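You operate a simulated robot arm through the tools that you are given. There is no shell and no other tool.

You are at the controls of a simulated robot arm. One attempt, no reset.

Task
Work both clogged brushes clean in the whiting box.
Fine: the red and the yellow one; keep them off the panels, put each back where it stood, shut the lid. Set down upright: red brush, yellow brush.

Only the result counts: the job must be done as asked and must still hold three seconds after the hand-in. Knocking over, shifting, dropping, spilling or breaking anything else fails it. Lids that push on must go on centred and level and be pressed home; caps that screw on are set level and turned clockwise until they are tight.

Robot
A 7-joint arm with a two-finger parallel gripper, fixed in place. Base frame: the origin is at the foot of the arm, x ahead of it, y to its left, z up; the work surface is at about z = 850. Lengths are in mm, angles in degrees, forces in N, time in s.
With the tool pointing down near the work surface it reaches from about 100 to 640 mm from the base axis. Its first joint turns from -66.0 to 66.0 degrees. Payload 1.57 kg.
The TCP is the grasp point between the finger pads, 30 mm short of the fingertips. In the tool frame z runs along the fingers and y along their closing line. The gripper opens to 80 mm. The fingers are 17 mm wide and 12 mm thick; the gripper's body (40 by 82 mm) begins 80 mm behind the TCP.
Orientation is that of the tool frame in the base frame, as [roll, pitch, yaw] about the fixed x, y, z axes, in that order (R = Rz(yaw) Ry(pitch) Rx(roll)). With the fingers straight down and closing along the base's y, the tool's x points along the base's -x, its y along +y and its z along -z.

Tools
- The arm moves only by the tool nudge_tool. Its argument "targets" is a list of rows, each a list of 7 numbers: the shift along the tool's x, y, z in mm, then the turn, a rotation vector about the tool's x, y, z in degrees, then the gripper command, from -1 (fully open) to 1 (shut), values between in proportion. In form: [[x, y, z, wx, wy, wz, grip], ...]. A call has 1 to 20 rows; each row shifts and turns the commanded pose from where the row before left it, along the tool's axes as they then stand. Rows are played at 5 a second. More than 50 mm and 8.6 degrees between two rows, or a gripper value outside its range, and nothing of the call is played. A pose out of reach is approached as far as the arm can. The call stops where the force on the tool passes 40 N (or 10 N more than at its start, if that is more) or the arm is blocked; 0.2 s more then pass. The fingers move at their own pace (about 72 mm/s each) and stop on an object; they squeeze with about 42 N. The grip force told is the motor's: it shows also when the fingers shut on nothing. Time passes only in rows, and 0.2 s behind the last, so rows that do not move let the fingers close. The reply holds the time, the measured pose of the TCP, the force on the tool along the base axes, the opening and the grip force, in the units named above and with some noise, with the torque about the TCP (base axes, N m) and any sound that the robot's microphone picked up, and new pictures: "pictures" is both (left out), scene, wrist or none.
- Cameras (640 x 400 px; columns grow to the right, rows downward): "scene" is fixed at [62.4, 441.4, 1419]; the picture's right is [-0.69, -0.73, 0.00], its down [-0.45, 0.43, -0.78] and it looks along [0.57, -0.54, -0.63] (base axes); focal length 263 px, centre (320, 200). "wrist" rides on the gripper at [72, -7, -122] in the tool frame; the picture's right is [0.09, 1.00, 0.00], its down [-0.84, 0.08, -0.54] and it looks along [-0.54, 0.05, 0.84] (tool axes); focal length 238 px, centre (320, 200). There is no depth. A picture from a camera that has moved, and an enlarged one, comes with that camera's place and axes in the base frame and with its lens.
- inspect(camera, box): a new picture of the part [left, top, right, bottom] of that camera's present view, enlarged. The clock stands still meanwhile.
- finish_job(): hands the job in; it is judged then, once.

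Places have to be worked out from the pictures, the camera data and where the tool is seen. Open the gripper and draw the arm clear of the work before you hand the job in, unless the task says otherwise.

The tools are called as a command line: name --pt "numbers of a row" for each row, then --argument value for the rest, lists and objects as JSON in quotes. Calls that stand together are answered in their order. nudge_tool: Moves the arm, as the interface text tells. Its arguments: {"type":"object","properties":{"targets":{"type":"array","items":{"type":"array","items":{"type":"number"}}},"pictures":{"type":"string","enum":["both","scene","wrist","none"]}},"required":["targets"]} The other tools are called the same way: inspect (camera, box) takes an enlarged picture of a part of a camera's view; finish_job () hands the job in.

At the start:

```text
time_s: 0.0
tcp_pos: [275.6, 157.9, 1252.5]
ee_rot: [180.0, 0.0, -180.0]
ft_force: [0.9, 0.1, 0.0]
moment: [0.02, -0.04, -0.02]
width: 79.5
grip_force: 0.0
```

scene: 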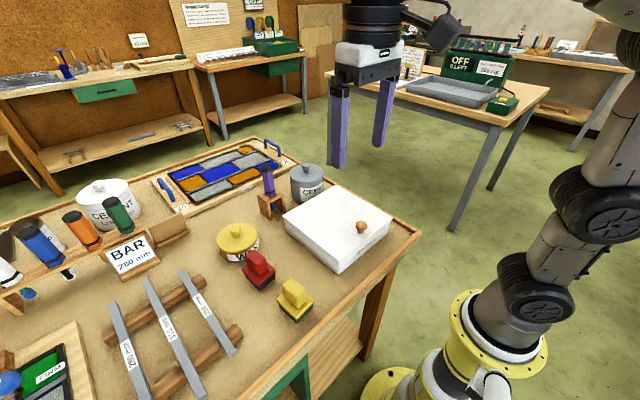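
wrist: 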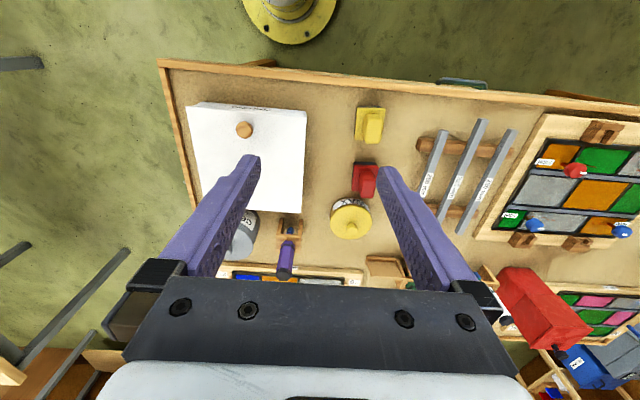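

I start by looking closer at the scene: the white box with a wooden knob (probably the whiting box), the red and yellow brushes, and the surroundings.

inspect --camera "scene" --box '[200, 150, 430, 330]'

inspect --camera "wrist" --box '[150, 60, 450, 280]'

inspect --camera "scene" --box '[0, 160, 260, 400]'

inspect --camera "wrist" --box '[400, 60, 640, 260]'

```text
2.22 times, centred on (315, 240) of scene
camera zoom: at [62.4, 441.4, 1419.0], right [-0.69, -0.73, 0.0], down [-0.45, 0.43, -0.78], along [0.57, -0.54, -0.63], focal length 584 px, centre (331, 111)
```

zoom: 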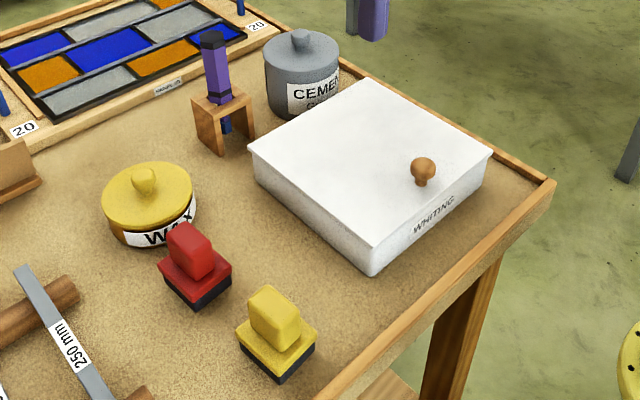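

```text
1.82 times, centred on (300, 170) of wrist
camera zoom: at [203.5, 150.8, 1374.1], right [-0.09, 1.0, 0.0], down [0.84, 0.08, 0.54], along [0.54, 0.05, -0.84], focal length 433 px, centre (356, 254)
```

zoom: 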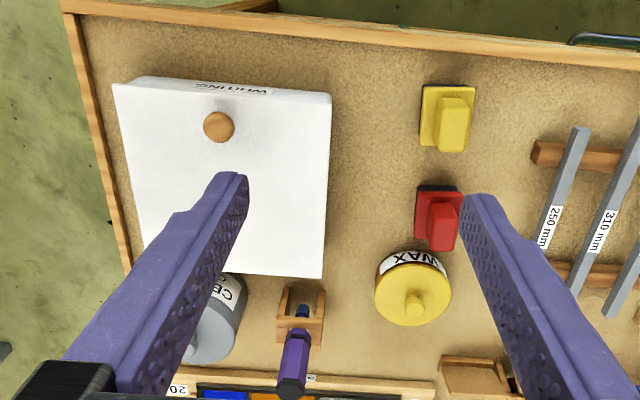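

```text
1.67 times, centred on (130, 280) of scene
camera zoom: at [62.4, 441.4, 1419.0], right [-0.69, -0.73, 0.0], down [-0.45, 0.43, -0.78], along [0.57, -0.54, -0.63], focal length 438 px, centre (637, 67)
```

zoom: 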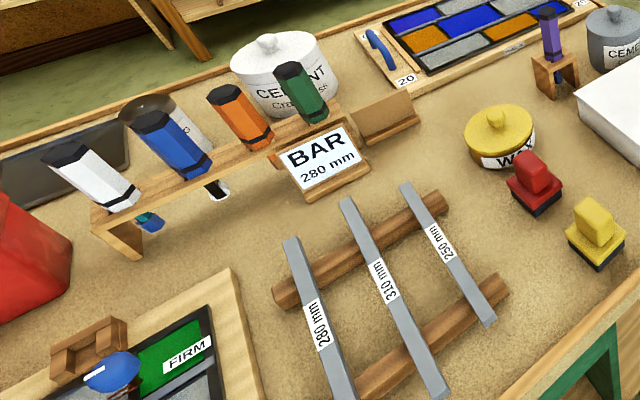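

```text
2.00 times, centred on (520, 160) of wrist
camera zoom: at [203.5, 150.8, 1374.1], right [-0.09, 1.0, 0.0], down [0.84, 0.08, 0.54], along [0.54, 0.05, -0.84], focal length 477 px, centre (-80, 280)
```

zoom: 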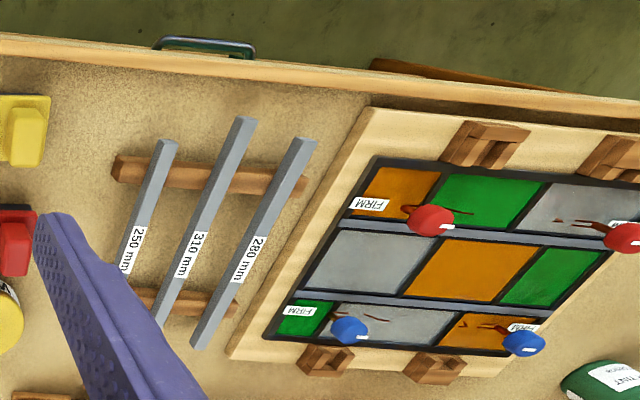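

The box is white, about x 325–537, y −87–130, with its knob near the front edge, so the hinge is likely at the far side. Yellow brush is near (330,270), red near (455,285). I move above the brushes for a closer look.

nudge_tool --pt "0 13 15 0 0 0 -1" --pt "0 13 15 0 0 0 -1" --pt "0 13 15 0 0 0 -1" --pt "0 13 15 0 0 0 -1" --pt "0 13 15 0 0 0 -1" --pt "0 13 15 0 0 0 -1" --pt "0 13 15 0 0 0 -1" --pt "0 13 15 0 0 0 -1" --pt "0 10 15 0 0 0 -1" --pt "0 10 15 0 0 0 -1"

```text
time_s: 2.2
tcp_pos: [274.7, 281.8, 1101.7]
ee_rot: [179.9, 0.0, 180.0]
ft_force: [-0.2, 0.4, -0.1]
moment: [0.03, 0.0, 0.01]
width: 79.9
grip_force: 0.0
camera wrist: at [203.4, 274.3, 1223.5], right [-0.09, 1.0, 0.0], down [0.84, 0.08, 0.54], along [0.54, 0.05, -0.84], focal length 238 px, centre (320, 200)
```

scene: 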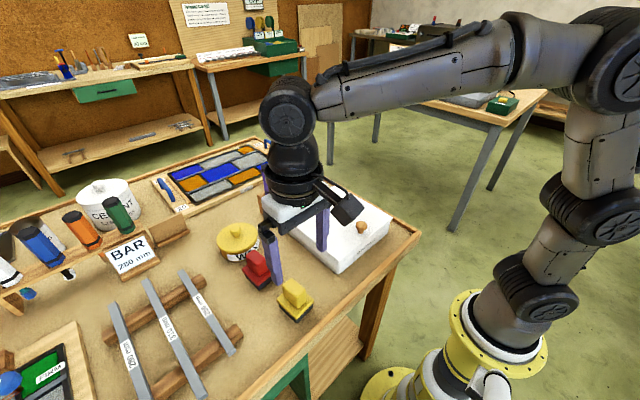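
wrist: 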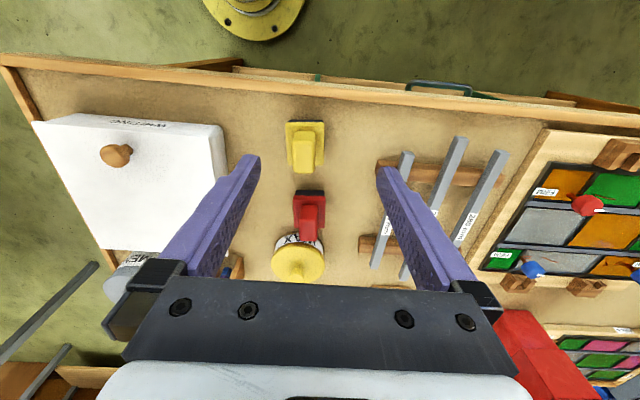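

inspect --camera "wrist" --box '[240, 100, 380, 290]'

inspect --camera "scene" --box '[230, 230, 330, 330]'

inspect --camera "wrist" --box '[20, 90, 240, 260]'

```text
2.11 times, centred on (310, 195) of wrist
camera zoom: at [203.4, 274.3, 1223.5], right [-0.09, 1.0, 0.0], down [0.84, 0.08, 0.54], along [0.54, 0.05, -0.84], focal length 502 px, centre (341, 210)
```

zoom: 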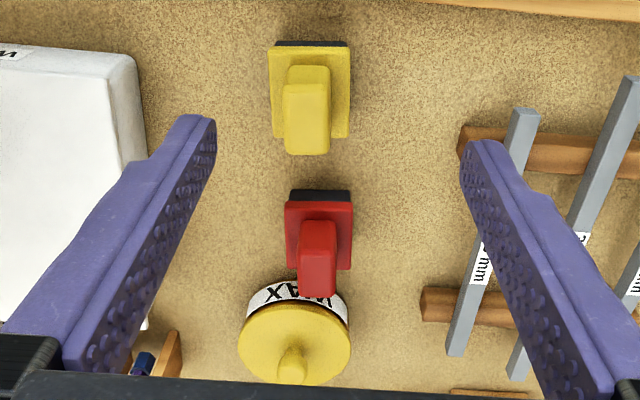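

```text
4.00 times, centred on (280, 280) of scene
camera zoom: at [62.4, 441.4, 1419.0], right [-0.69, -0.73, 0.0], down [-0.45, 0.43, -0.78], along [0.57, -0.54, -0.63], focal length 1050 px, centre (480, -120)
```

zoom: 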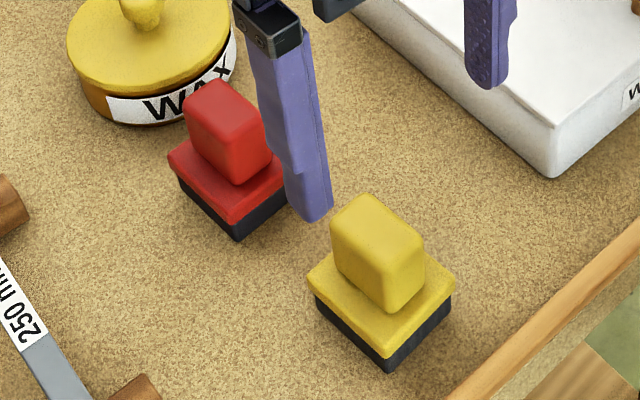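

```text
2.35 times, centred on (130, 175) of wrist
camera zoom: at [203.4, 274.3, 1223.5], right [-0.09, 1.0, 0.0], down [0.84, 0.08, 0.54], along [0.54, 0.05, -0.84], focal length 561 px, centre (767, 259)
```

zoom: 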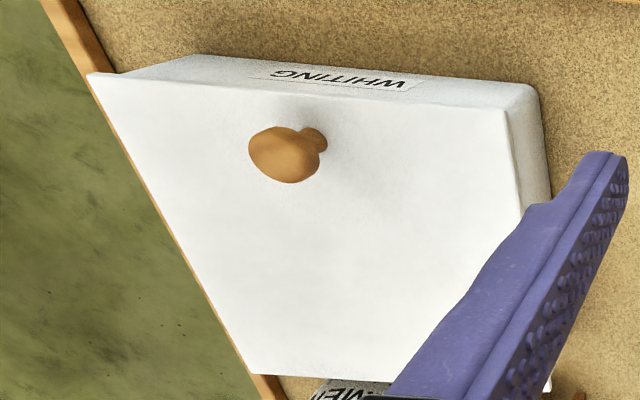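

Brushes are about 57×45 mm at the foot; yellow is centred near (332,263). The handles are about 30 mm wide across y. Next I move above the knob, near (345,22), to check the lid's height.

nudge_tool --pt "-7 -26 8 0 0 0 -1" --pt "-7 -26 8 0 0 0 -1" --pt "-7 -26 8 0 0 0 -1" --pt "-7 -26 8 0 0 0 -1" --pt "-7 -26 8 0 0 0 -1" --pt "-7 -26 8 0 0 0 -1" --pt "-7 -26 8 0 0 0 -1" --pt "-7 -26 8 0 0 0 -1" --pt "-7 -26 8 0 0 0 -1" --pt "-7 -26 8 0 0 0 -1"

```text
time_s: 4.4
tcp_pos: [345.3, 22.9, 1022.2]
ee_rot: [-179.9, 0.1, 179.9]
ft_force: [-0.8, 0.1, 0.2]
moment: [0.02, -0.01, -0.01]
width: 80.2
grip_force: 0.1
camera wrist: at [273.1, 15.3, 1143.6], right [-0.09, 1.0, 0.0], down [0.84, 0.08, 0.54], along [0.54, 0.05, -0.84], focal length 238 px, centre (320, 200)
```

scene: 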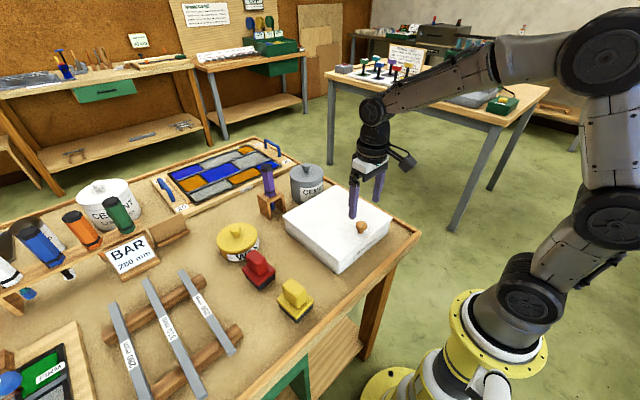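
wrist: 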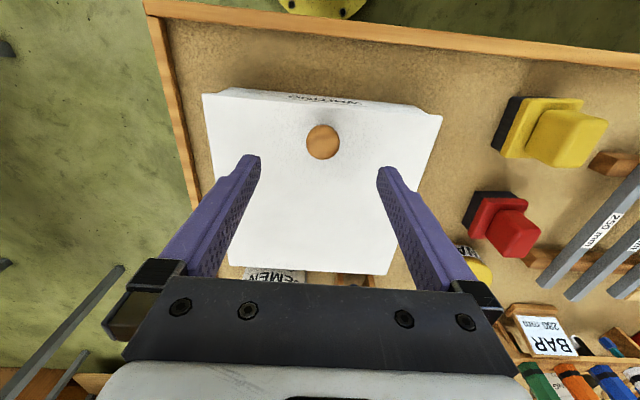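

inspect --camera "wrist" --box '[190, 70, 460, 290]'

inspect --camera "wrist" --box '[450, 80, 630, 280]'

inspect --camera "scene" --box '[270, 150, 410, 280]'

```text
1.82 times, centred on (325, 180) of wrist
camera zoom: at [273.1, 15.3, 1143.6], right [-0.09, 1.0, 0.0], down [0.84, 0.08, 0.54], along [0.54, 0.05, -0.84], focal length 433 px, centre (311, 236)
```

zoom: 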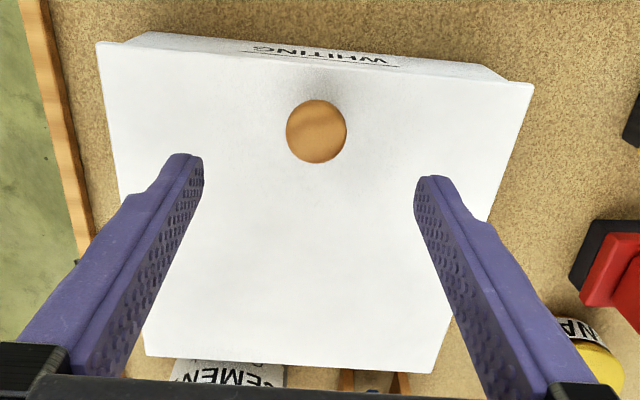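

```text
2.00 times, centred on (540, 180) of wrist
camera zoom: at [273.1, 15.3, 1143.6], right [-0.09, 1.0, 0.0], down [0.84, 0.08, 0.54], along [0.54, 0.05, -0.84], focal length 477 px, centre (-120, 240)
```

zoom: 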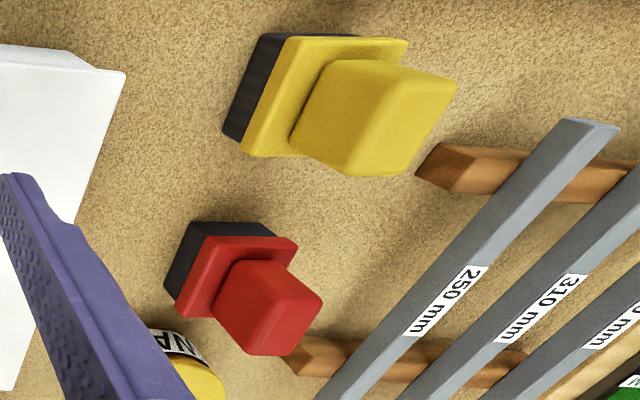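

```text
3.08 times, centred on (340, 215) of scene
camera zoom: at [62.4, 441.4, 1419.0], right [-0.69, -0.73, 0.0], down [-0.45, 0.43, -0.78], along [0.57, -0.54, -0.63], focal length 808 px, centre (258, 154)
```

zoom: 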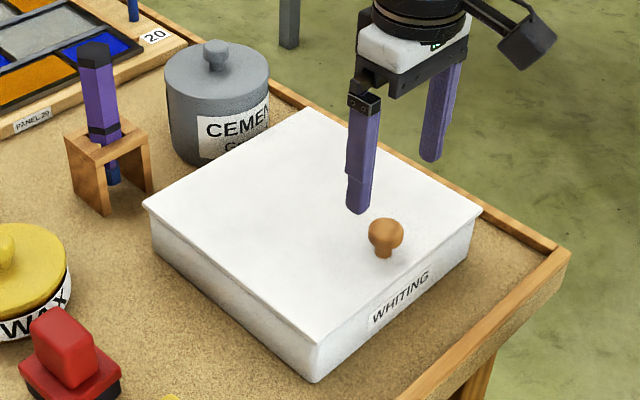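

The lid's top sits at z≈911, the knob head's centre at about (345,24,940) with a radius of about 15 mm, and the lid's back edge at x≈540. I descend to TCP z≈946 (fingertips 5 mm over the lid) and close on the knob.

nudge_tool --pt "0 1.4 20 0 0 0 -1" --pt "0 0 20 0 0 0 -1" --pt "0 0 20 0 0 0 -1" --pt "0 0 10 0 0 0 -1" --pt "0 0 6 0 0 0 -1"

```text
time_s: 5.6
tcp_pos: [346.8, 23.2, 945.7]
ee_rot: [-179.9, 0.1, -180.0]
ft_force: [0.7, 0.3, 1.5]
moment: [0.04, 0.02, -0.01]
width: 80.0
grip_force: 0.0
camera wrist: at [274.5, 16.0, 1068.3], right [-0.09, 1.0, 0.0], down [0.84, 0.08, 0.54], along [0.54, 0.05, -0.84], focal length 238 px, centre (320, 200)
```

scene: 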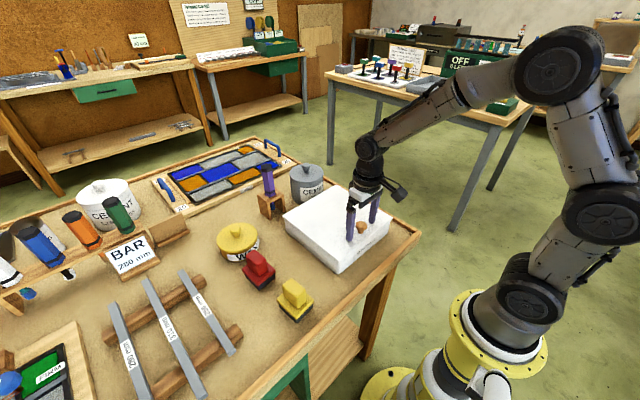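
wrist: 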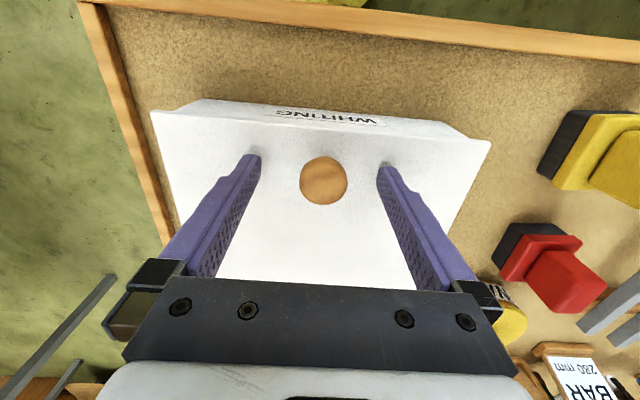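

The knob sits between the fingers, slightly on the base side. I shift 2.5 mm toward it and close.

nudge_tool --pt "2.5 0 0 0 0 0 -1" --pt "0 0 0 0 0 0 0.2" --pt "0 0 0 0 0 0 1" --pt "0 0 0 0 0 0 1" --pt "0 0 0 0 0 0 1"

```text
time_s: 6.8
tcp_pos: [343.3, 24.3, 946.3]
ee_rot: [179.9, -0.1, 180.0]
ft_force: [-0.8, 22.9, -1.4]
moment: [0.31, 0.13, 0.05]
width: 28.9
grip_force: 38.8
camera wrist: at [271.5, 17.5, 1068.4], right [-0.09, 1.0, 0.0], down [0.84, 0.08, 0.54], along [0.54, 0.05, -0.84], focal length 238 px, centre (320, 200)
```

scene: 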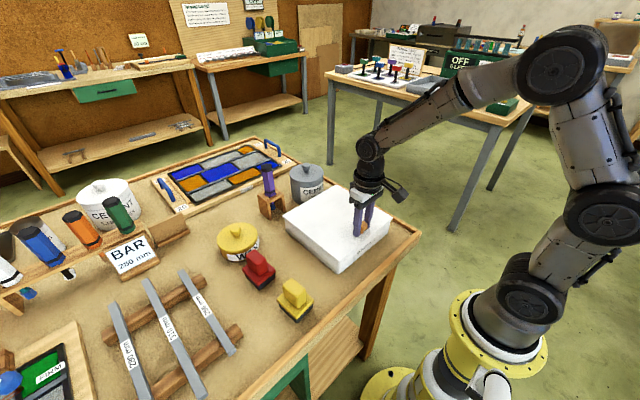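
wrist: 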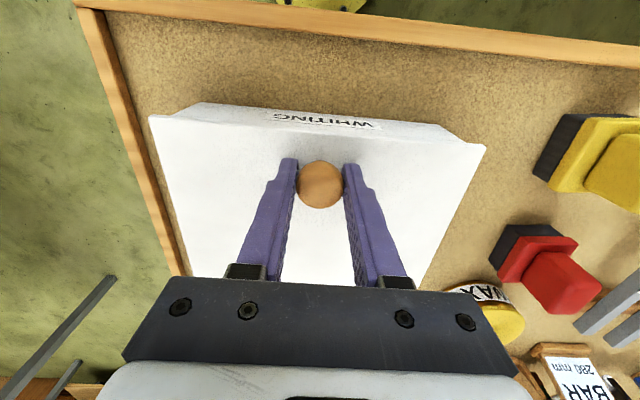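

Gripped at width 29 mm, but there is a 23 N sideways push in +y, so the knob sits slightly to +y. I shift 1 mm to relieve it.

nudge_tool --pt "0 1 0 0 0 0 1" --pt "0 0 0 0 0 0 1" --pictures "none"

```text
time_s: 7.4
tcp_pos: [343.8, 25.6, 945.7]
ee_rot: [180.0, 0.1, -180.0]
ft_force: [2.0, 15.5, -2.9]
moment: [0.24, 0.22, -0.06]
width: 29.4
grip_force: 39.0
```

The push fell to 15.5 N, about 7 N per mm, so I shift 2 mm more.

nudge_tool --pt "0 1 0 0 0 0 1" --pt "0 1 0 0 0 0 1" --pt "0 0 0 0 0 0 1" --pictures "none"

```text
time_s: 8.2
tcp_pos: [342.7, 24.9, 946.2]
ee_rot: [-179.7, 0.0, -179.9]
ft_force: [-5.1, -17.5, 10.0]
moment: [-0.37, -0.47, -0.08]
width: 29.2
grip_force: 38.7
```

Now it reads −17.5 N, so I overshot; I go back 1 mm.

nudge_tool --pt "0 -1 0 0 0 0 1" --pt "0 0 0 0 0 0 1" --pictures "none"

```text
time_s: 8.8
tcp_pos: [343.5, 25.9, 946.4]
ee_rot: [179.9, 0.0, -180.0]
ft_force: [-1.3, -17.8, 7.8]
moment: [-0.21, 0.22, 0.08]
width: 29.1
grip_force: 38.7
```

Still −17.8 N, so there's some hysteresis; I give back 0.7 mm more and read again.

nudge_tool --pt "0 -0.7 0 0 0 0 1" --pt "0 0 0 0 0 0 1" --pictures "none"

```text
time_s: 9.4
tcp_pos: [344.5, 26.7, 947.1]
ee_rot: [-180.0, 0.2, -179.9]
ft_force: [0.7, -12.5, 6.6]
moment: [-0.17, 0.22, 0.02]
width: 29.1
grip_force: 38.8
```

Correction to my plan: opening a lid hinged at the far side turns the knob's face away from the base, so the tool has to stay pointing down while the knob pivots in the pads. I test-lift about 5° along the arc around a hinge at (540, 905).

nudge_tool --pt "-1.5 0 -5.6 0 0 0 1" --pt "-1.2 0 -5.6 0 0 0 1" --pt "-1.3 0 -5.6 0 0 0 1" --pt "0 0 0 0 0 0 1"

```text
time_s: 10.4
tcp_pos: [345.9, 25.1, 961.1]
ee_rot: [-180.0, -0.3, -180.0]
ft_force: [-3.8, -5.0, -6.0]
moment: [0.0, 1.22, 0.01]
width: 29.1
grip_force: 38.9
camera wrist: at [274.6, 17.9, 1084.6], right [-0.09, 1.0, 0.0], down [0.84, 0.08, 0.54], along [0.54, 0.05, -0.84], focal length 238 px, centre (320, 200)
```

scene: 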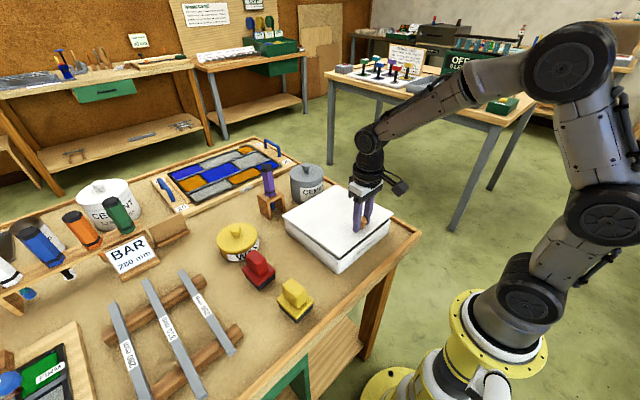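
wrist: 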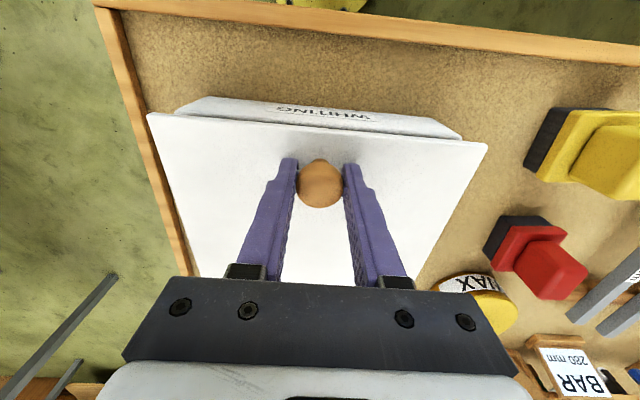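

inspect --camera "scene" --box '[270, 150, 410, 280]'

inspect --camera "wrist" --box '[130, 70, 500, 290]'

```text
3.08 times, centred on (340, 215) of scene
camera zoom: at [62.4, 441.3, 1419.1], right [-0.69, -0.73, 0.0], down [-0.45, 0.43, -0.78], along [0.57, -0.54, -0.63], focal length 808 px, centre (258, 154)
```

zoom: 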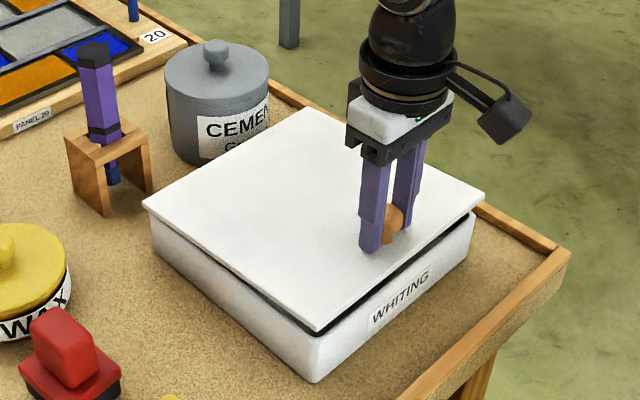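

```text
1.73 times, centred on (315, 180) of wrist
camera zoom: at [274.6, 17.9, 1084.6], right [-0.09, 1.0, 0.0], down [0.84, 0.08, 0.54], along [0.54, 0.05, -0.84], focal length 412 px, centre (329, 235)
```

zoom: 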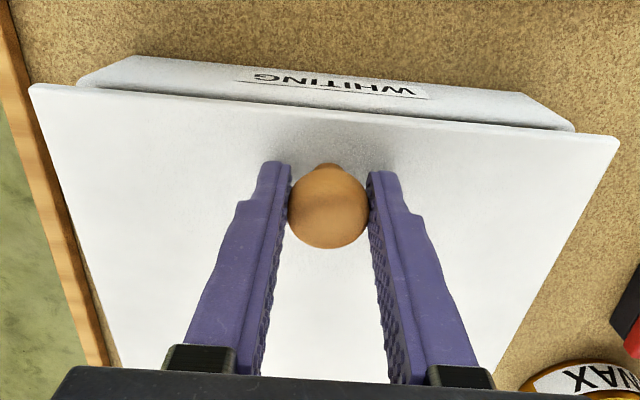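

The front edge rises and the back stays put, so the lid is hinged at the back and the knob pivots in the pads with little force. I carry on along the arc another 20°.

nudge_tool --pt "-2.45 0 -8.3 0 0 0 1" --pt "-2.85 0 -8.2 0 0 0 1" --pt "-3.1 0 -8.1 0 0 0 1" --pt "-3.5 0 -7.9 0 0 0 1" --pt "-3.9 0 -7.8 0 0 0 1" --pt "-4.2 0 -7.5 0 0 0 1" --pt "-4.5 0 -7.4 0 0 0 1" --pt "-4.8 0 -7.2 0 0 0 1" --pt "0 0 0 0 0 0 1"

```text
time_s: 12.4
tcp_pos: [376.1, 25.0, 1024.7]
ee_rot: [179.9, -0.2, 180.0]
ft_force: [-15.6, 9.7, 2.5]
moment: [0.2, 1.15, 0.01]
width: 29.2
grip_force: 39.2
camera wrist: at [304.0, 17.7, 1148.7], right [-0.09, 1.0, 0.0], down [0.84, 0.08, 0.54], along [0.54, 0.05, -0.84], focal length 238 px, centre (320, 200)
```

scene: 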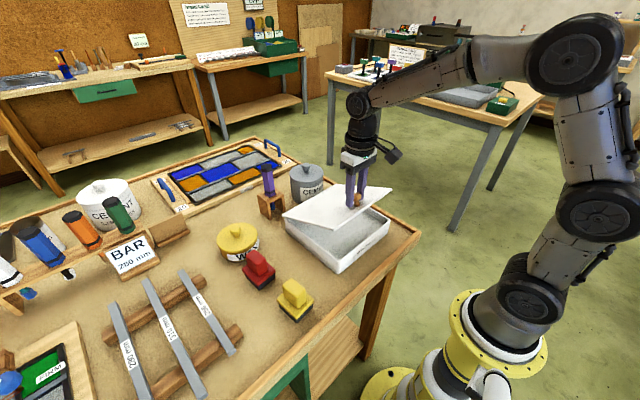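
wrist: 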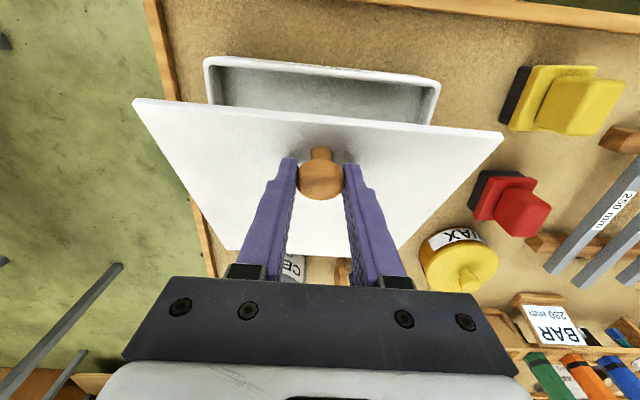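

It is working; the lid is about 25° open, with a mild inward push (−15 N in x). I ease outward a little and continue another 25°.

nudge_tool --pt "-3.6 0 -8.2 0 0 0 1" --pt "-5.4 0 -6.75 0 0 0 1" --pt "-5.7 0 -6.5 0 0 0 1" --pt "-6.0 0 -6.25 0 0 0 1" --pt "-6.3 0 -6.0 0 0 0 1" --pt "-6.5 0 -5.7 0 0 0 1" --pt "-6.8 0 -5.4 0 0 0 1" --pt "-7.0 0 -5.1 0 0 0 1" --pt "-7.2 0 -4.8 0 0 0 1" --pt "-7.45 0 -4.45 0 0 0 1" --pt "0 0 0 0 0 0 1"

```text
time_s: 14.8
tcp_pos: [438.5, 24.6, 1085.0]
ee_rot: [-180.0, 0.0, -180.0]
ft_force: [-12.8, 3.3, 11.1]
moment: [0.08, 1.08, 0.0]
width: 28.7
grip_force: 39.0
camera wrist: at [365.9, 18.0, 1207.9], right [-0.09, 1.0, 0.0], down [0.84, 0.08, 0.54], along [0.54, 0.05, -0.84], focal length 238 px, centre (320, 200)
```

scene: 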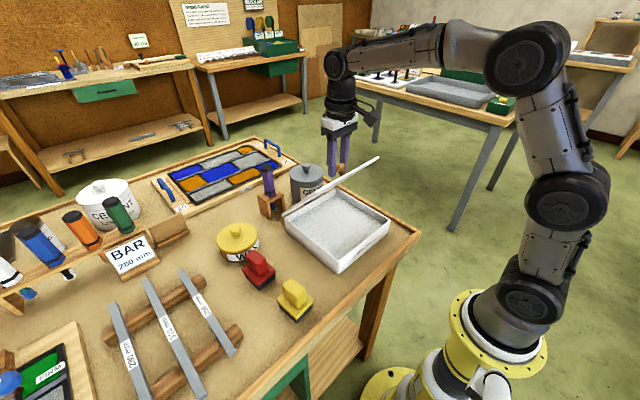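
wrist: 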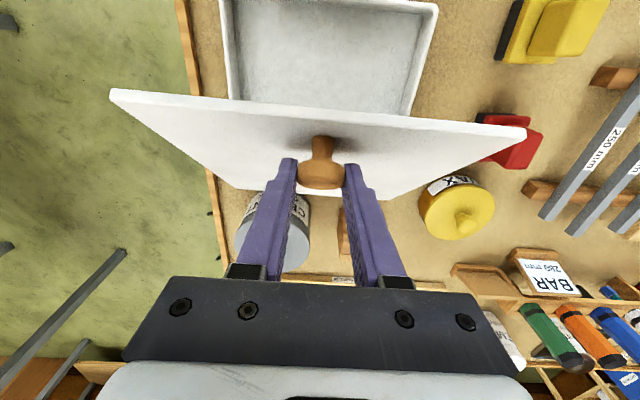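

The lid is about 50° open, with an outward push again of about 16 N, so the true radius is slightly larger. I ease outward 2 mm and continue 30° further.

nudge_tool --pt "-6.65 0 -5.85 0 0 0 1" --pt "-7.7 0 -3.8 0 0 0 1" --pt "-8.0 0 -3.5 0 0 0 1" --pt "-8.1 0 -3.1 0 0 0 1" --pt "-8.2 0 -2.8 0 0 0 1" --pt "-8.3 0 -2.4 0 0 0 1" --pt "-8.4 0 -2.0 0 0 0 1" --pt "-8.5 0 -1.7 0 0 0 1" --pt "-8.6 0 -1.3 0 0 0 1" --pt "-8.6 0 -0.9 0 0 0 1" --pt "-8.7 0 -0.5 0 0 0 1" --pt "-8.6 0 -0.2 0 0 0 1" --pt "0 0 0 0 0 0 1"

```text
time_s: 17.6
tcp_pos: [536.4, 24.5, 1113.7]
ee_rot: [-179.9, 0.2, 180.0]
ft_force: [0.2, -0.1, 0.1]
moment: [0.02, -0.02, 0.01]
width: 0.0
grip_force: 21.1
camera wrist: at [464.7, 17.1, 1236.2], right [-0.09, 1.0, 0.0], down [0.84, 0.08, 0.54], along [0.54, 0.05, -0.84], focal length 238 px, centre (320, 200)
```

scene: 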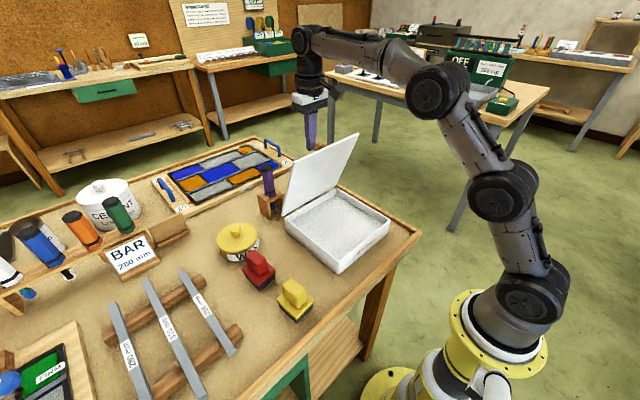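
wrist: 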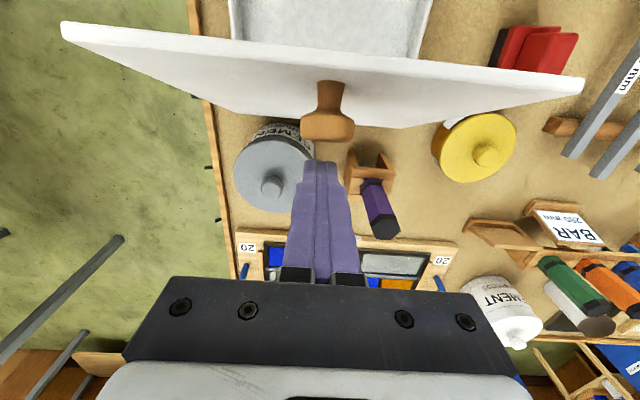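

The knob slipped out near the end and the fingers closed on nothing, but the lid appears to stay open at a steep angle. I look closely at it.

inspect --camera "scene" --box '[240, 90, 420, 290]'

inspect --camera "wrist" --box '[40, 0, 600, 300]'

```text
2.00 times, centred on (330, 190) of scene
camera zoom: at [62.4, 441.4, 1419.0], right [-0.69, -0.73, 0.0], down [-0.45, 0.43, -0.78], along [0.57, -0.54, -0.63], focal length 525 px, centre (300, 220)
```

zoom: 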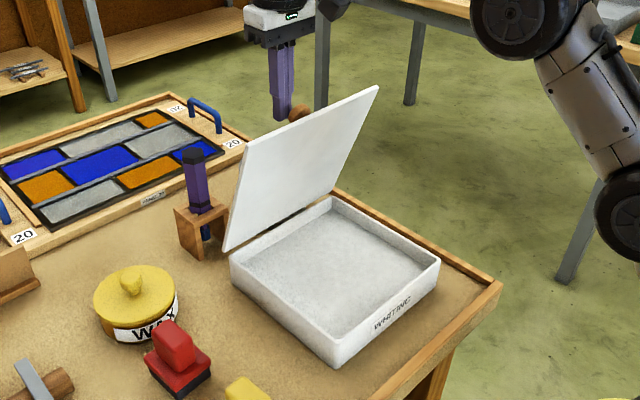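

```text
1.14 times, centred on (320, 150) of wrist
camera zoom: at [464.7, 17.1, 1236.2], right [-0.09, 1.0, 0.0], down [0.84, 0.08, 0.54], along [0.54, 0.05, -0.84], focal length 272 px, centre (320, 257)
```

zoom: 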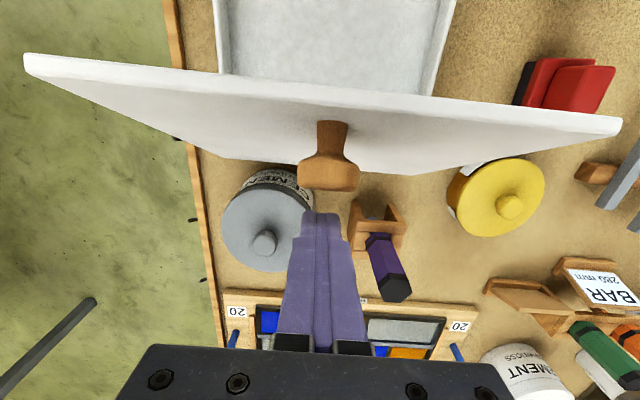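

The lid's front edge is now near (467, 1118), about 71° open. I wait one short step to see whether it holds or is falling.

nudge_tool --pt "0 0 0 0 0 0 1"

```text
time_s: 18.0
tcp_pos: [536.7, 25.1, 1113.5]
ee_rot: [180.0, 0.0, 179.9]
ft_force: [0.3, 0.5, -0.5]
moment: [0.01, 0.0, 0.02]
width: 0.0
grip_force: 21.7
camera wrist: at [464.6, 17.2, 1236.0], right [-0.09, 1.0, 0.0], down [0.84, 0.08, 0.54], along [0.54, 0.05, -0.84], focal length 238 px, centre (320, 200)
```

scene: 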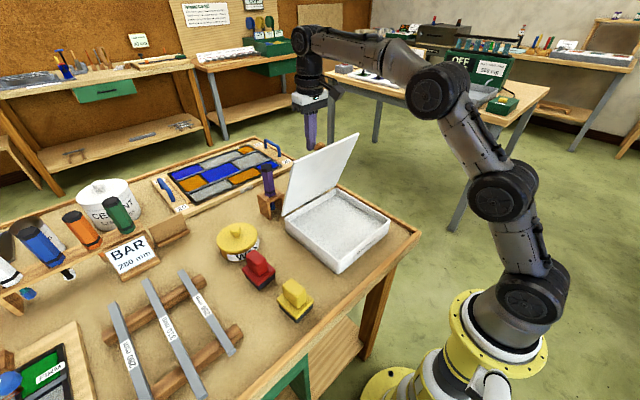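
wrist: 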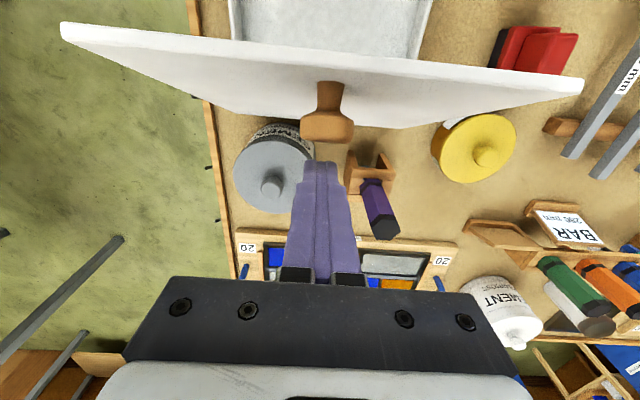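

The lid stays put at about 71° on a stiff hinge. I rise over it, swing back to the yellow brush at a safe height and open the fingers there.

nudge_tool --pt "0 0 -15 0 0 0 1" --pt "0 0 -20 0 0 0 1" --pt "0 0 -20 0 0 0 1" --pt "0 0 -20 0 0 0 1" --pt "0 0 -5 0 0 0 1" --pt "25 15 0 0 0 0 1" --pt "30 28 0 0 0 0 1" --pt "30 30 0 0 0 0 1" --pt "30 30 0 0 0 0 1" --pt "30 30 0 0 0 0 1" --pt "25 35 0 0 0 0 0" --pt "20 35 0 0 0 0 -1" --pt "14 35 0 0 0 0 -1" --pt "0 0 25 0 0 0 -1" --pt "0 0 35 0 0 0 -1" --pt "0 0 35 0 0 0 -1" --pt "0 0 35 0 0 0 -1" --pt "0 0 20 0 0 0 -1" --pt "0 0 0 0 0 0 -1"

```text
time_s: 22.0
tcp_pos: [328.9, 261.8, 1038.3]
ee_rot: [180.0, -0.1, -180.0]
ft_force: [-1.0, 0.2, 0.2]
moment: [-0.01, 0.04, -0.03]
width: 79.8
grip_force: 0.1
out of reach, approached as far as the arm can: row 5
camera wrist: at [257.9, 255.4, 1160.1], right [-0.09, 1.0, 0.0], down [0.84, 0.08, 0.54], along [0.54, 0.05, -0.84], focal length 238 px, centre (320, 200)
```

scene: 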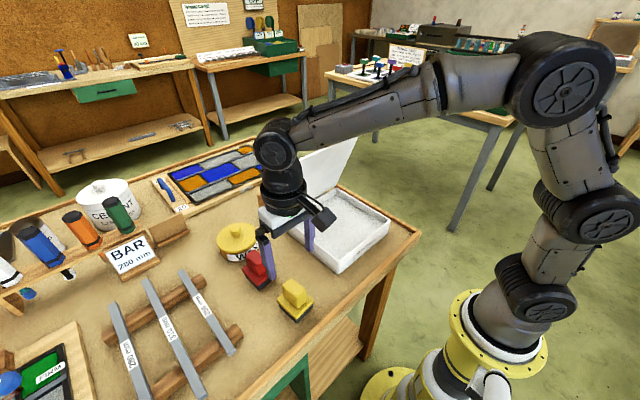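
wrist: 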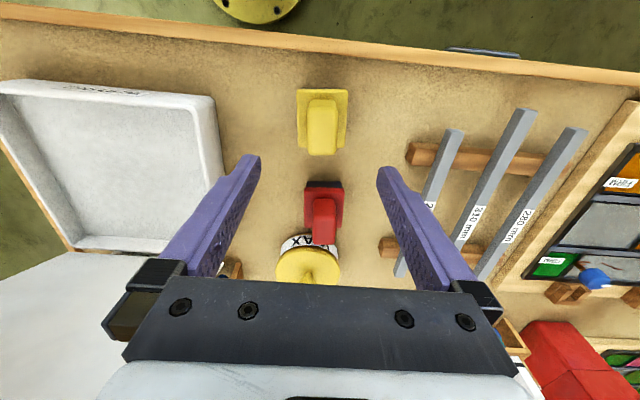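

inspect --camera "wrist" --box '[240, 70, 400, 190]'

inspect --camera "wrist" --box '[0, 60, 250, 270]'

inspect --camera "scene" --box '[230, 200, 400, 330]'

```text
3.33 times, centred on (320, 130) of wrist
camera zoom: at [257.9, 255.4, 1160.1], right [-0.09, 1.0, 0.0], down [0.84, 0.08, 0.54], along [0.54, 0.05, -0.84], focal length 794 px, centre (320, 433)
```

zoom: 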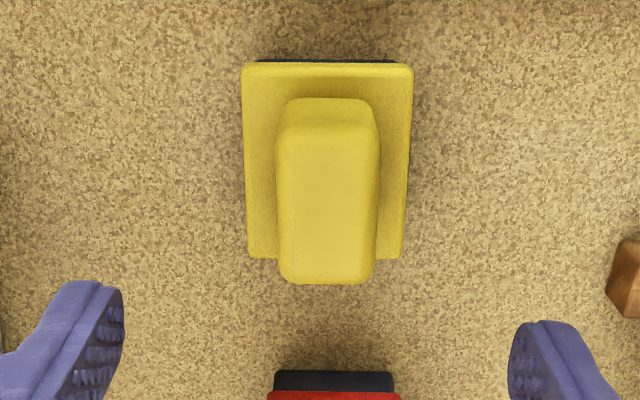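

```text
1.90 times, centred on (125, 165) of wrist
camera zoom: at [257.9, 255.4, 1160.1], right [-0.09, 1.0, 0.0], down [0.84, 0.08, 0.54], along [0.54, 0.05, -0.84], focal length 454 px, centre (691, 267)
```

zoom: 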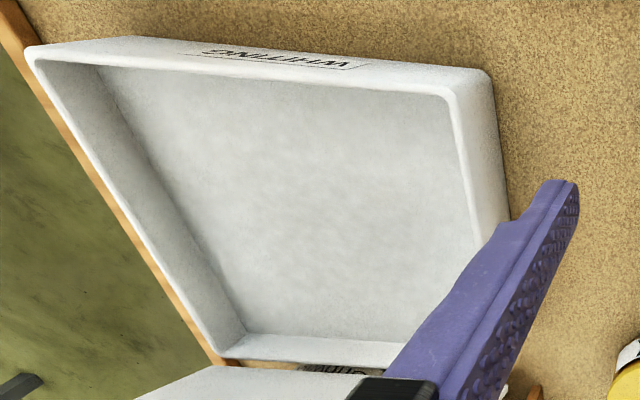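

```text
3.08 times, centred on (315, 265) of scene
camera zoom: at [62.4, 441.4, 1419.0], right [-0.69, -0.73, 0.0], down [-0.45, 0.43, -0.78], along [0.57, -0.54, -0.63], focal length 808 px, centre (335, 0)
```

zoom: 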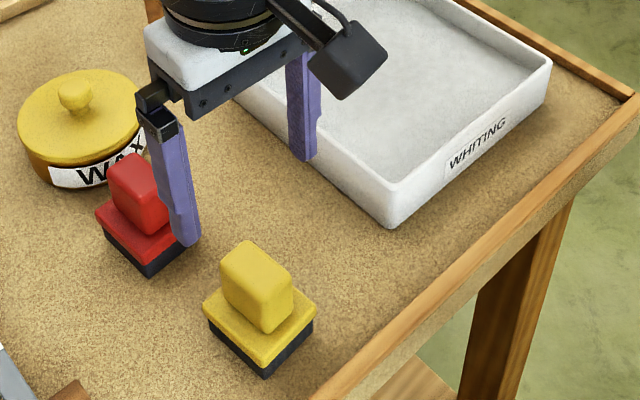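

The yellow brush measures out at centre (330, 264.5), yawed about 5°, plate top z≈876, handle top ≈920. I turn the tool 5° to match and come down to TCP z≈925 for a check before gripping.

nudge_tool --pt "-1.1 2.7 10 0 0 -5 -1" --pt "0 0 25 0 0 0 -1" --pt "0 0 25 0 0 0 -1" --pt "0 0 25 0 0 0 -1" --pt "0 0 20 0 0 0 -1" --pt "0 0 8 0 0 0 -1" --pt "0 0 0 0 0 0 -1"

```text
time_s: 23.6
tcp_pos: [330.4, 265.7, 925.5]
ee_rot: [179.9, -0.1, -175.0]
ft_force: [-0.1, 0.1, -0.6]
moment: [0.02, -0.01, 0.0]
width: 80.1
grip_force: 0.1
camera wrist: at [258.8, 252.6, 1047.2], right [-0.18, 0.98, 0.0], down [0.83, 0.15, 0.54], along [0.53, 0.1, -0.84], focal length 238 px, centre (320, 200)
```

scene: 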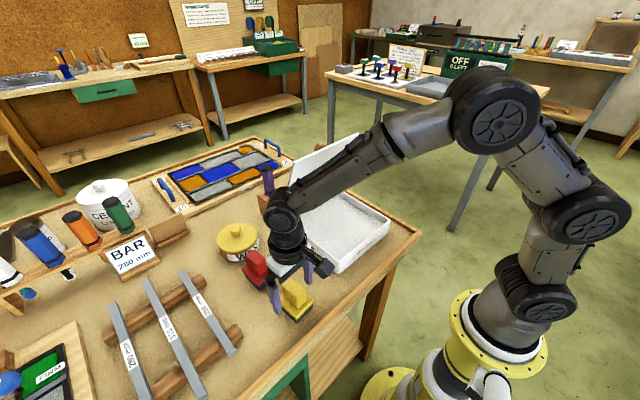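
wrist: 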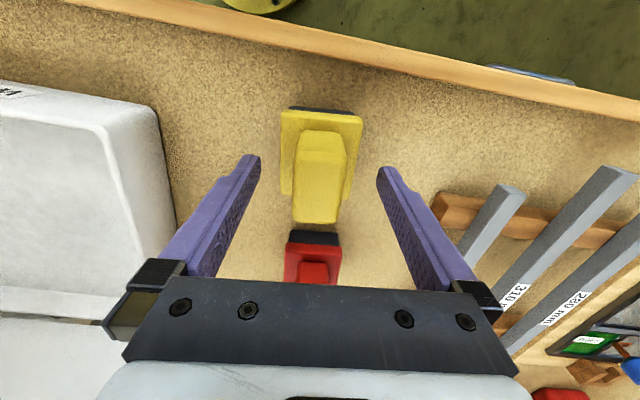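

The brush lies centred between the fingers and aligned. I descend to z≈911 and close on the handle.

nudge_tool --pt "0 0 7 0 0 0 -1" --pt "0 0 7 0 0 0 -1" --pt "0 0 0 0 0 0 0" --pt "0 0 0 0 0 0 0.6" --pt "0 0 0 0 0 0 1" --pt "0 0 0 0 0 0 1"

```text
time_s: 25.0
tcp_pos: [331.0, 264.8, 912.5]
ee_rot: [-180.0, 0.1, -175.0]
ft_force: [-0.3, 0.0, -0.5]
moment: [-0.02, -0.04, 0.04]
width: 55.1
grip_force: 42.4
camera wrist: at [259.0, 252.2, 1033.8], right [-0.18, 0.98, 0.0], down [0.83, 0.15, 0.54], along [0.53, 0.1, -0.84], focal length 238 px, centre (320, 200)
```

scene: 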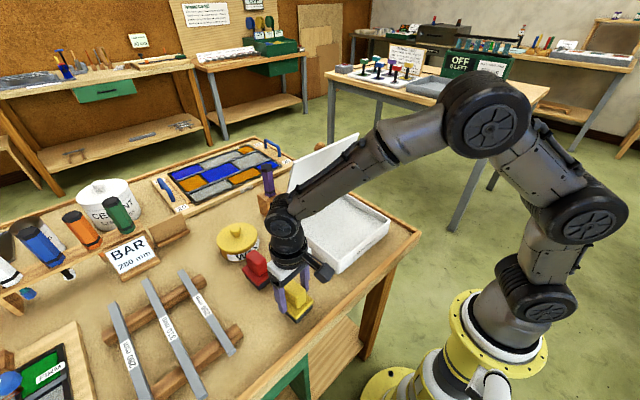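
wrist: 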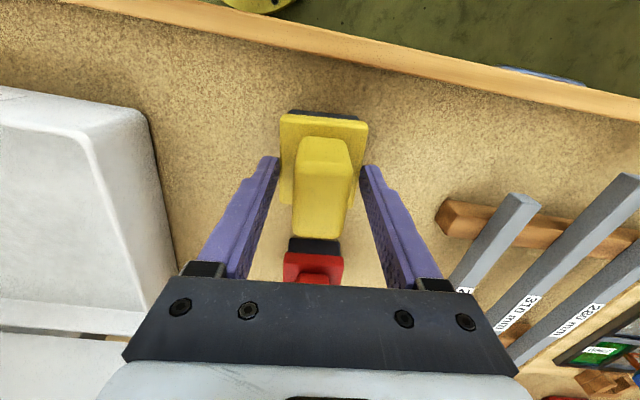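

The fingers stopped at 55 mm, so the tips are on the plate's sides: the plate top is higher than I judged. I inspect before reopening.

inspect --camera "wrist" --box '[220, 90, 420, 260]'

inspect --camera "scene" --box '[240, 230, 340, 330]'

```text
2.35 times, centred on (320, 175) of wrist
camera zoom: at [259.0, 252.2, 1033.8], right [-0.18, 0.98, 0.0], down [0.83, 0.15, 0.54], along [0.53, 0.1, -0.84], focal length 561 px, centre (320, 259)
```

zoom: 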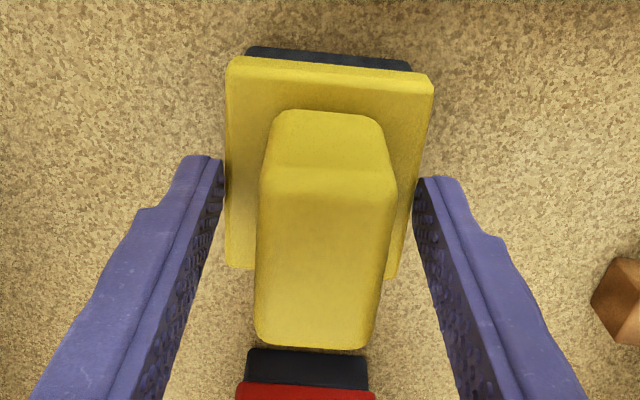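

```text
4.00 times, centred on (290, 280) of scene
camera zoom: at [62.4, 441.4, 1419.0], right [-0.69, -0.73, 0.0], down [-0.45, 0.43, -0.78], along [0.57, -0.54, -0.63], focal length 1050 px, centre (440, -120)
```

zoom: 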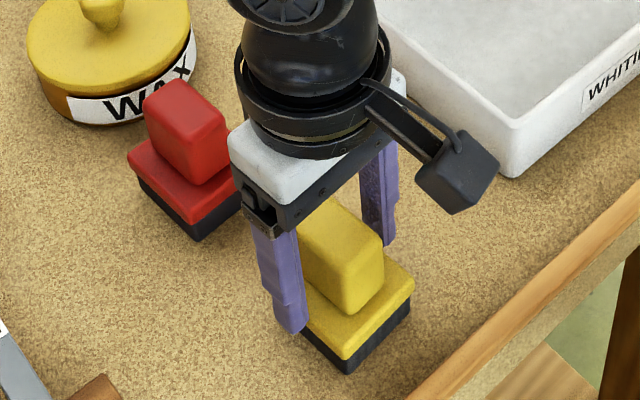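

The plate top must be around 884. I open, rise 9 mm (tips at ≈891) and close on the handle itself.

nudge_tool --pt "0 0 0 0 0 0 -0.2" --pt "0 0 0 0 0 0 -0.2" --pt "0 0 -5 0 0 0 -0.2" --pt "0 0 -4 0 0 0 0" --pt "0 0 0 0 0 0 0.6" --pt "0 0 0 0 0 0 1" --pt "0 0 0 0 0 0 1"

```text
time_s: 26.6
tcp_pos: [329.8, 265.5, 919.9]
ee_rot: [180.0, 0.0, -175.0]
ft_force: [-0.3, 0.3, -2.2]
moment: [-0.02, -0.02, 0.0]
width: 55.1
grip_force: 42.4
camera wrist: at [258.5, 252.2, 1043.4], right [-0.18, 0.98, 0.0], down [0.83, 0.15, 0.54], along [0.53, 0.1, -0.84], focal length 238 px, centre (320, 200)
```

scene: 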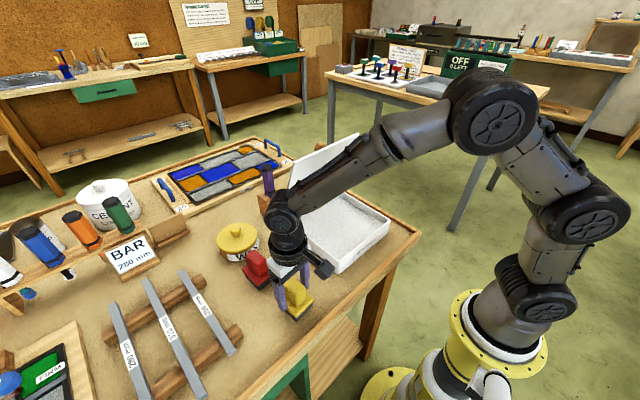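
wrist: 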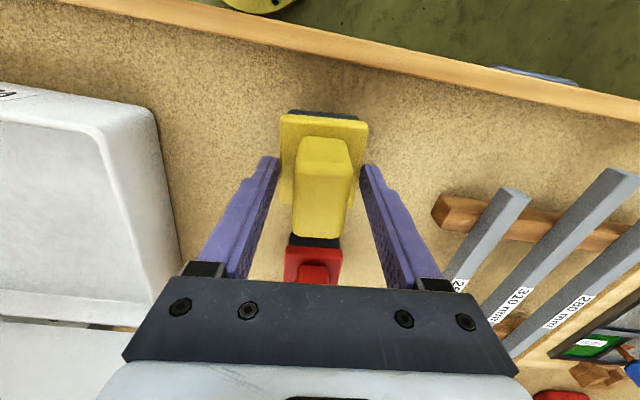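

The gripper command −0.2 means 48 mm, so the fingers never opened and I lifted the brush about 9 mm by the plate (the −2.2 N is its weight). I set it straight back down and open fully.

nudge_tool --pt "0 0 4 0 0 0 1" --pt "0 0 4 0 0 0 1" --pt "0 0 1 0 0 0 1" --pt "0 0 0 0 0 0 1" --pt "0 0 0 0 0 0 -0.6" --pt "0 0 0 0 0 0 -1" --pt "0 0 0 0 0 0 -1"

```text
time_s: 28.2
tcp_pos: [329.7, 267.1, 911.7]
ee_rot: [-180.0, -0.1, -175.0]
ft_force: [0.9, 0.3, -0.7]
moment: [-0.01, 0.0, -0.02]
width: 79.9
grip_force: 0.1
camera wrist: at [258.5, 252.3, 1034.1], right [-0.18, 0.98, 0.0], down [0.83, 0.15, 0.54], along [0.53, 0.1, -0.84], focal length 238 px, centre (320, 200)
```

scene: 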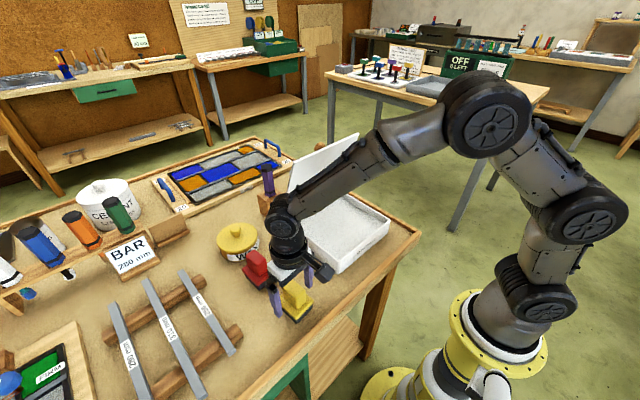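
wrist: 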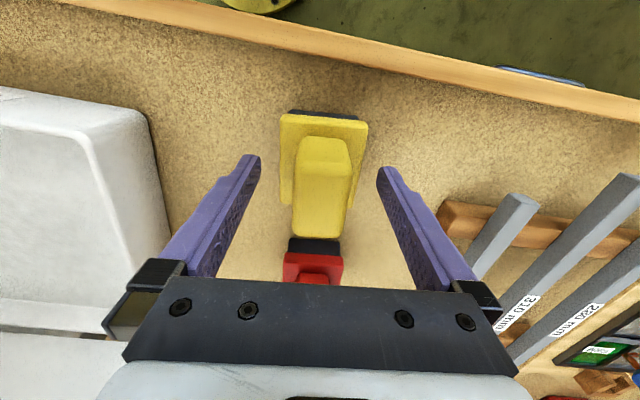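

The brush is back on its spot. Now I rise 10 mm with the fingers wide and then close on the handle.

nudge_tool --pt "0 0 -5 0 0 0 -1" --pt "0 0 -5 0 0 0 -1" --pt "0 0 0 0 0 0 -0.2" --pt "0 0 0 0 0 0 0.6" --pt "0 0 0 0 0 0 1" --pt "0 0 0 0 0 0 1"

```text
time_s: 29.6
tcp_pos: [329.9, 264.7, 921.7]
ee_rot: [-180.0, 0.1, -174.9]
ft_force: [-0.3, -0.1, 0.9]
moment: [0.01, 0.06, -0.01]
width: 29.5
grip_force: 39.5
camera wrist: at [258.5, 252.4, 1044.3], right [-0.18, 0.98, 0.0], down [0.83, 0.15, 0.54], along [0.53, 0.1, -0.84], focal length 238 px, centre (320, 200)
```

scene: 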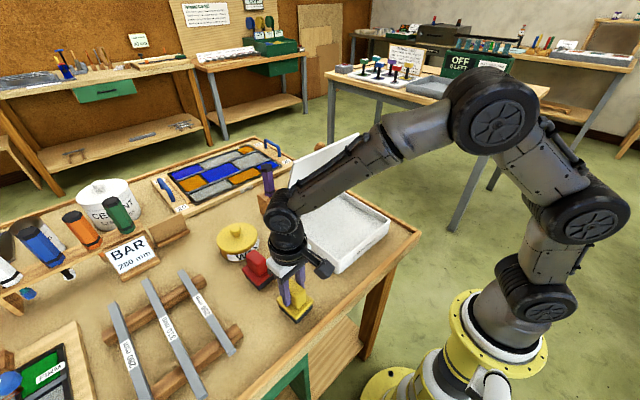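
wrist: 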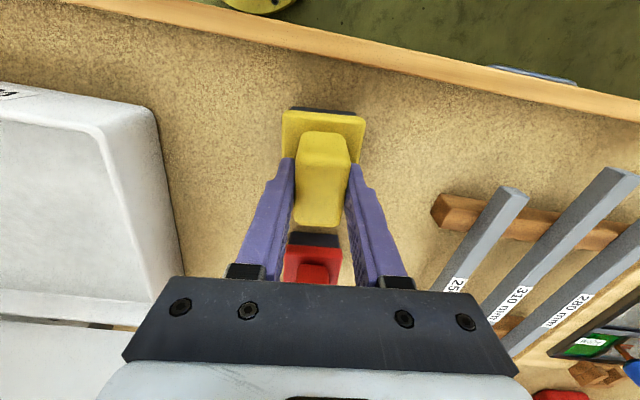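

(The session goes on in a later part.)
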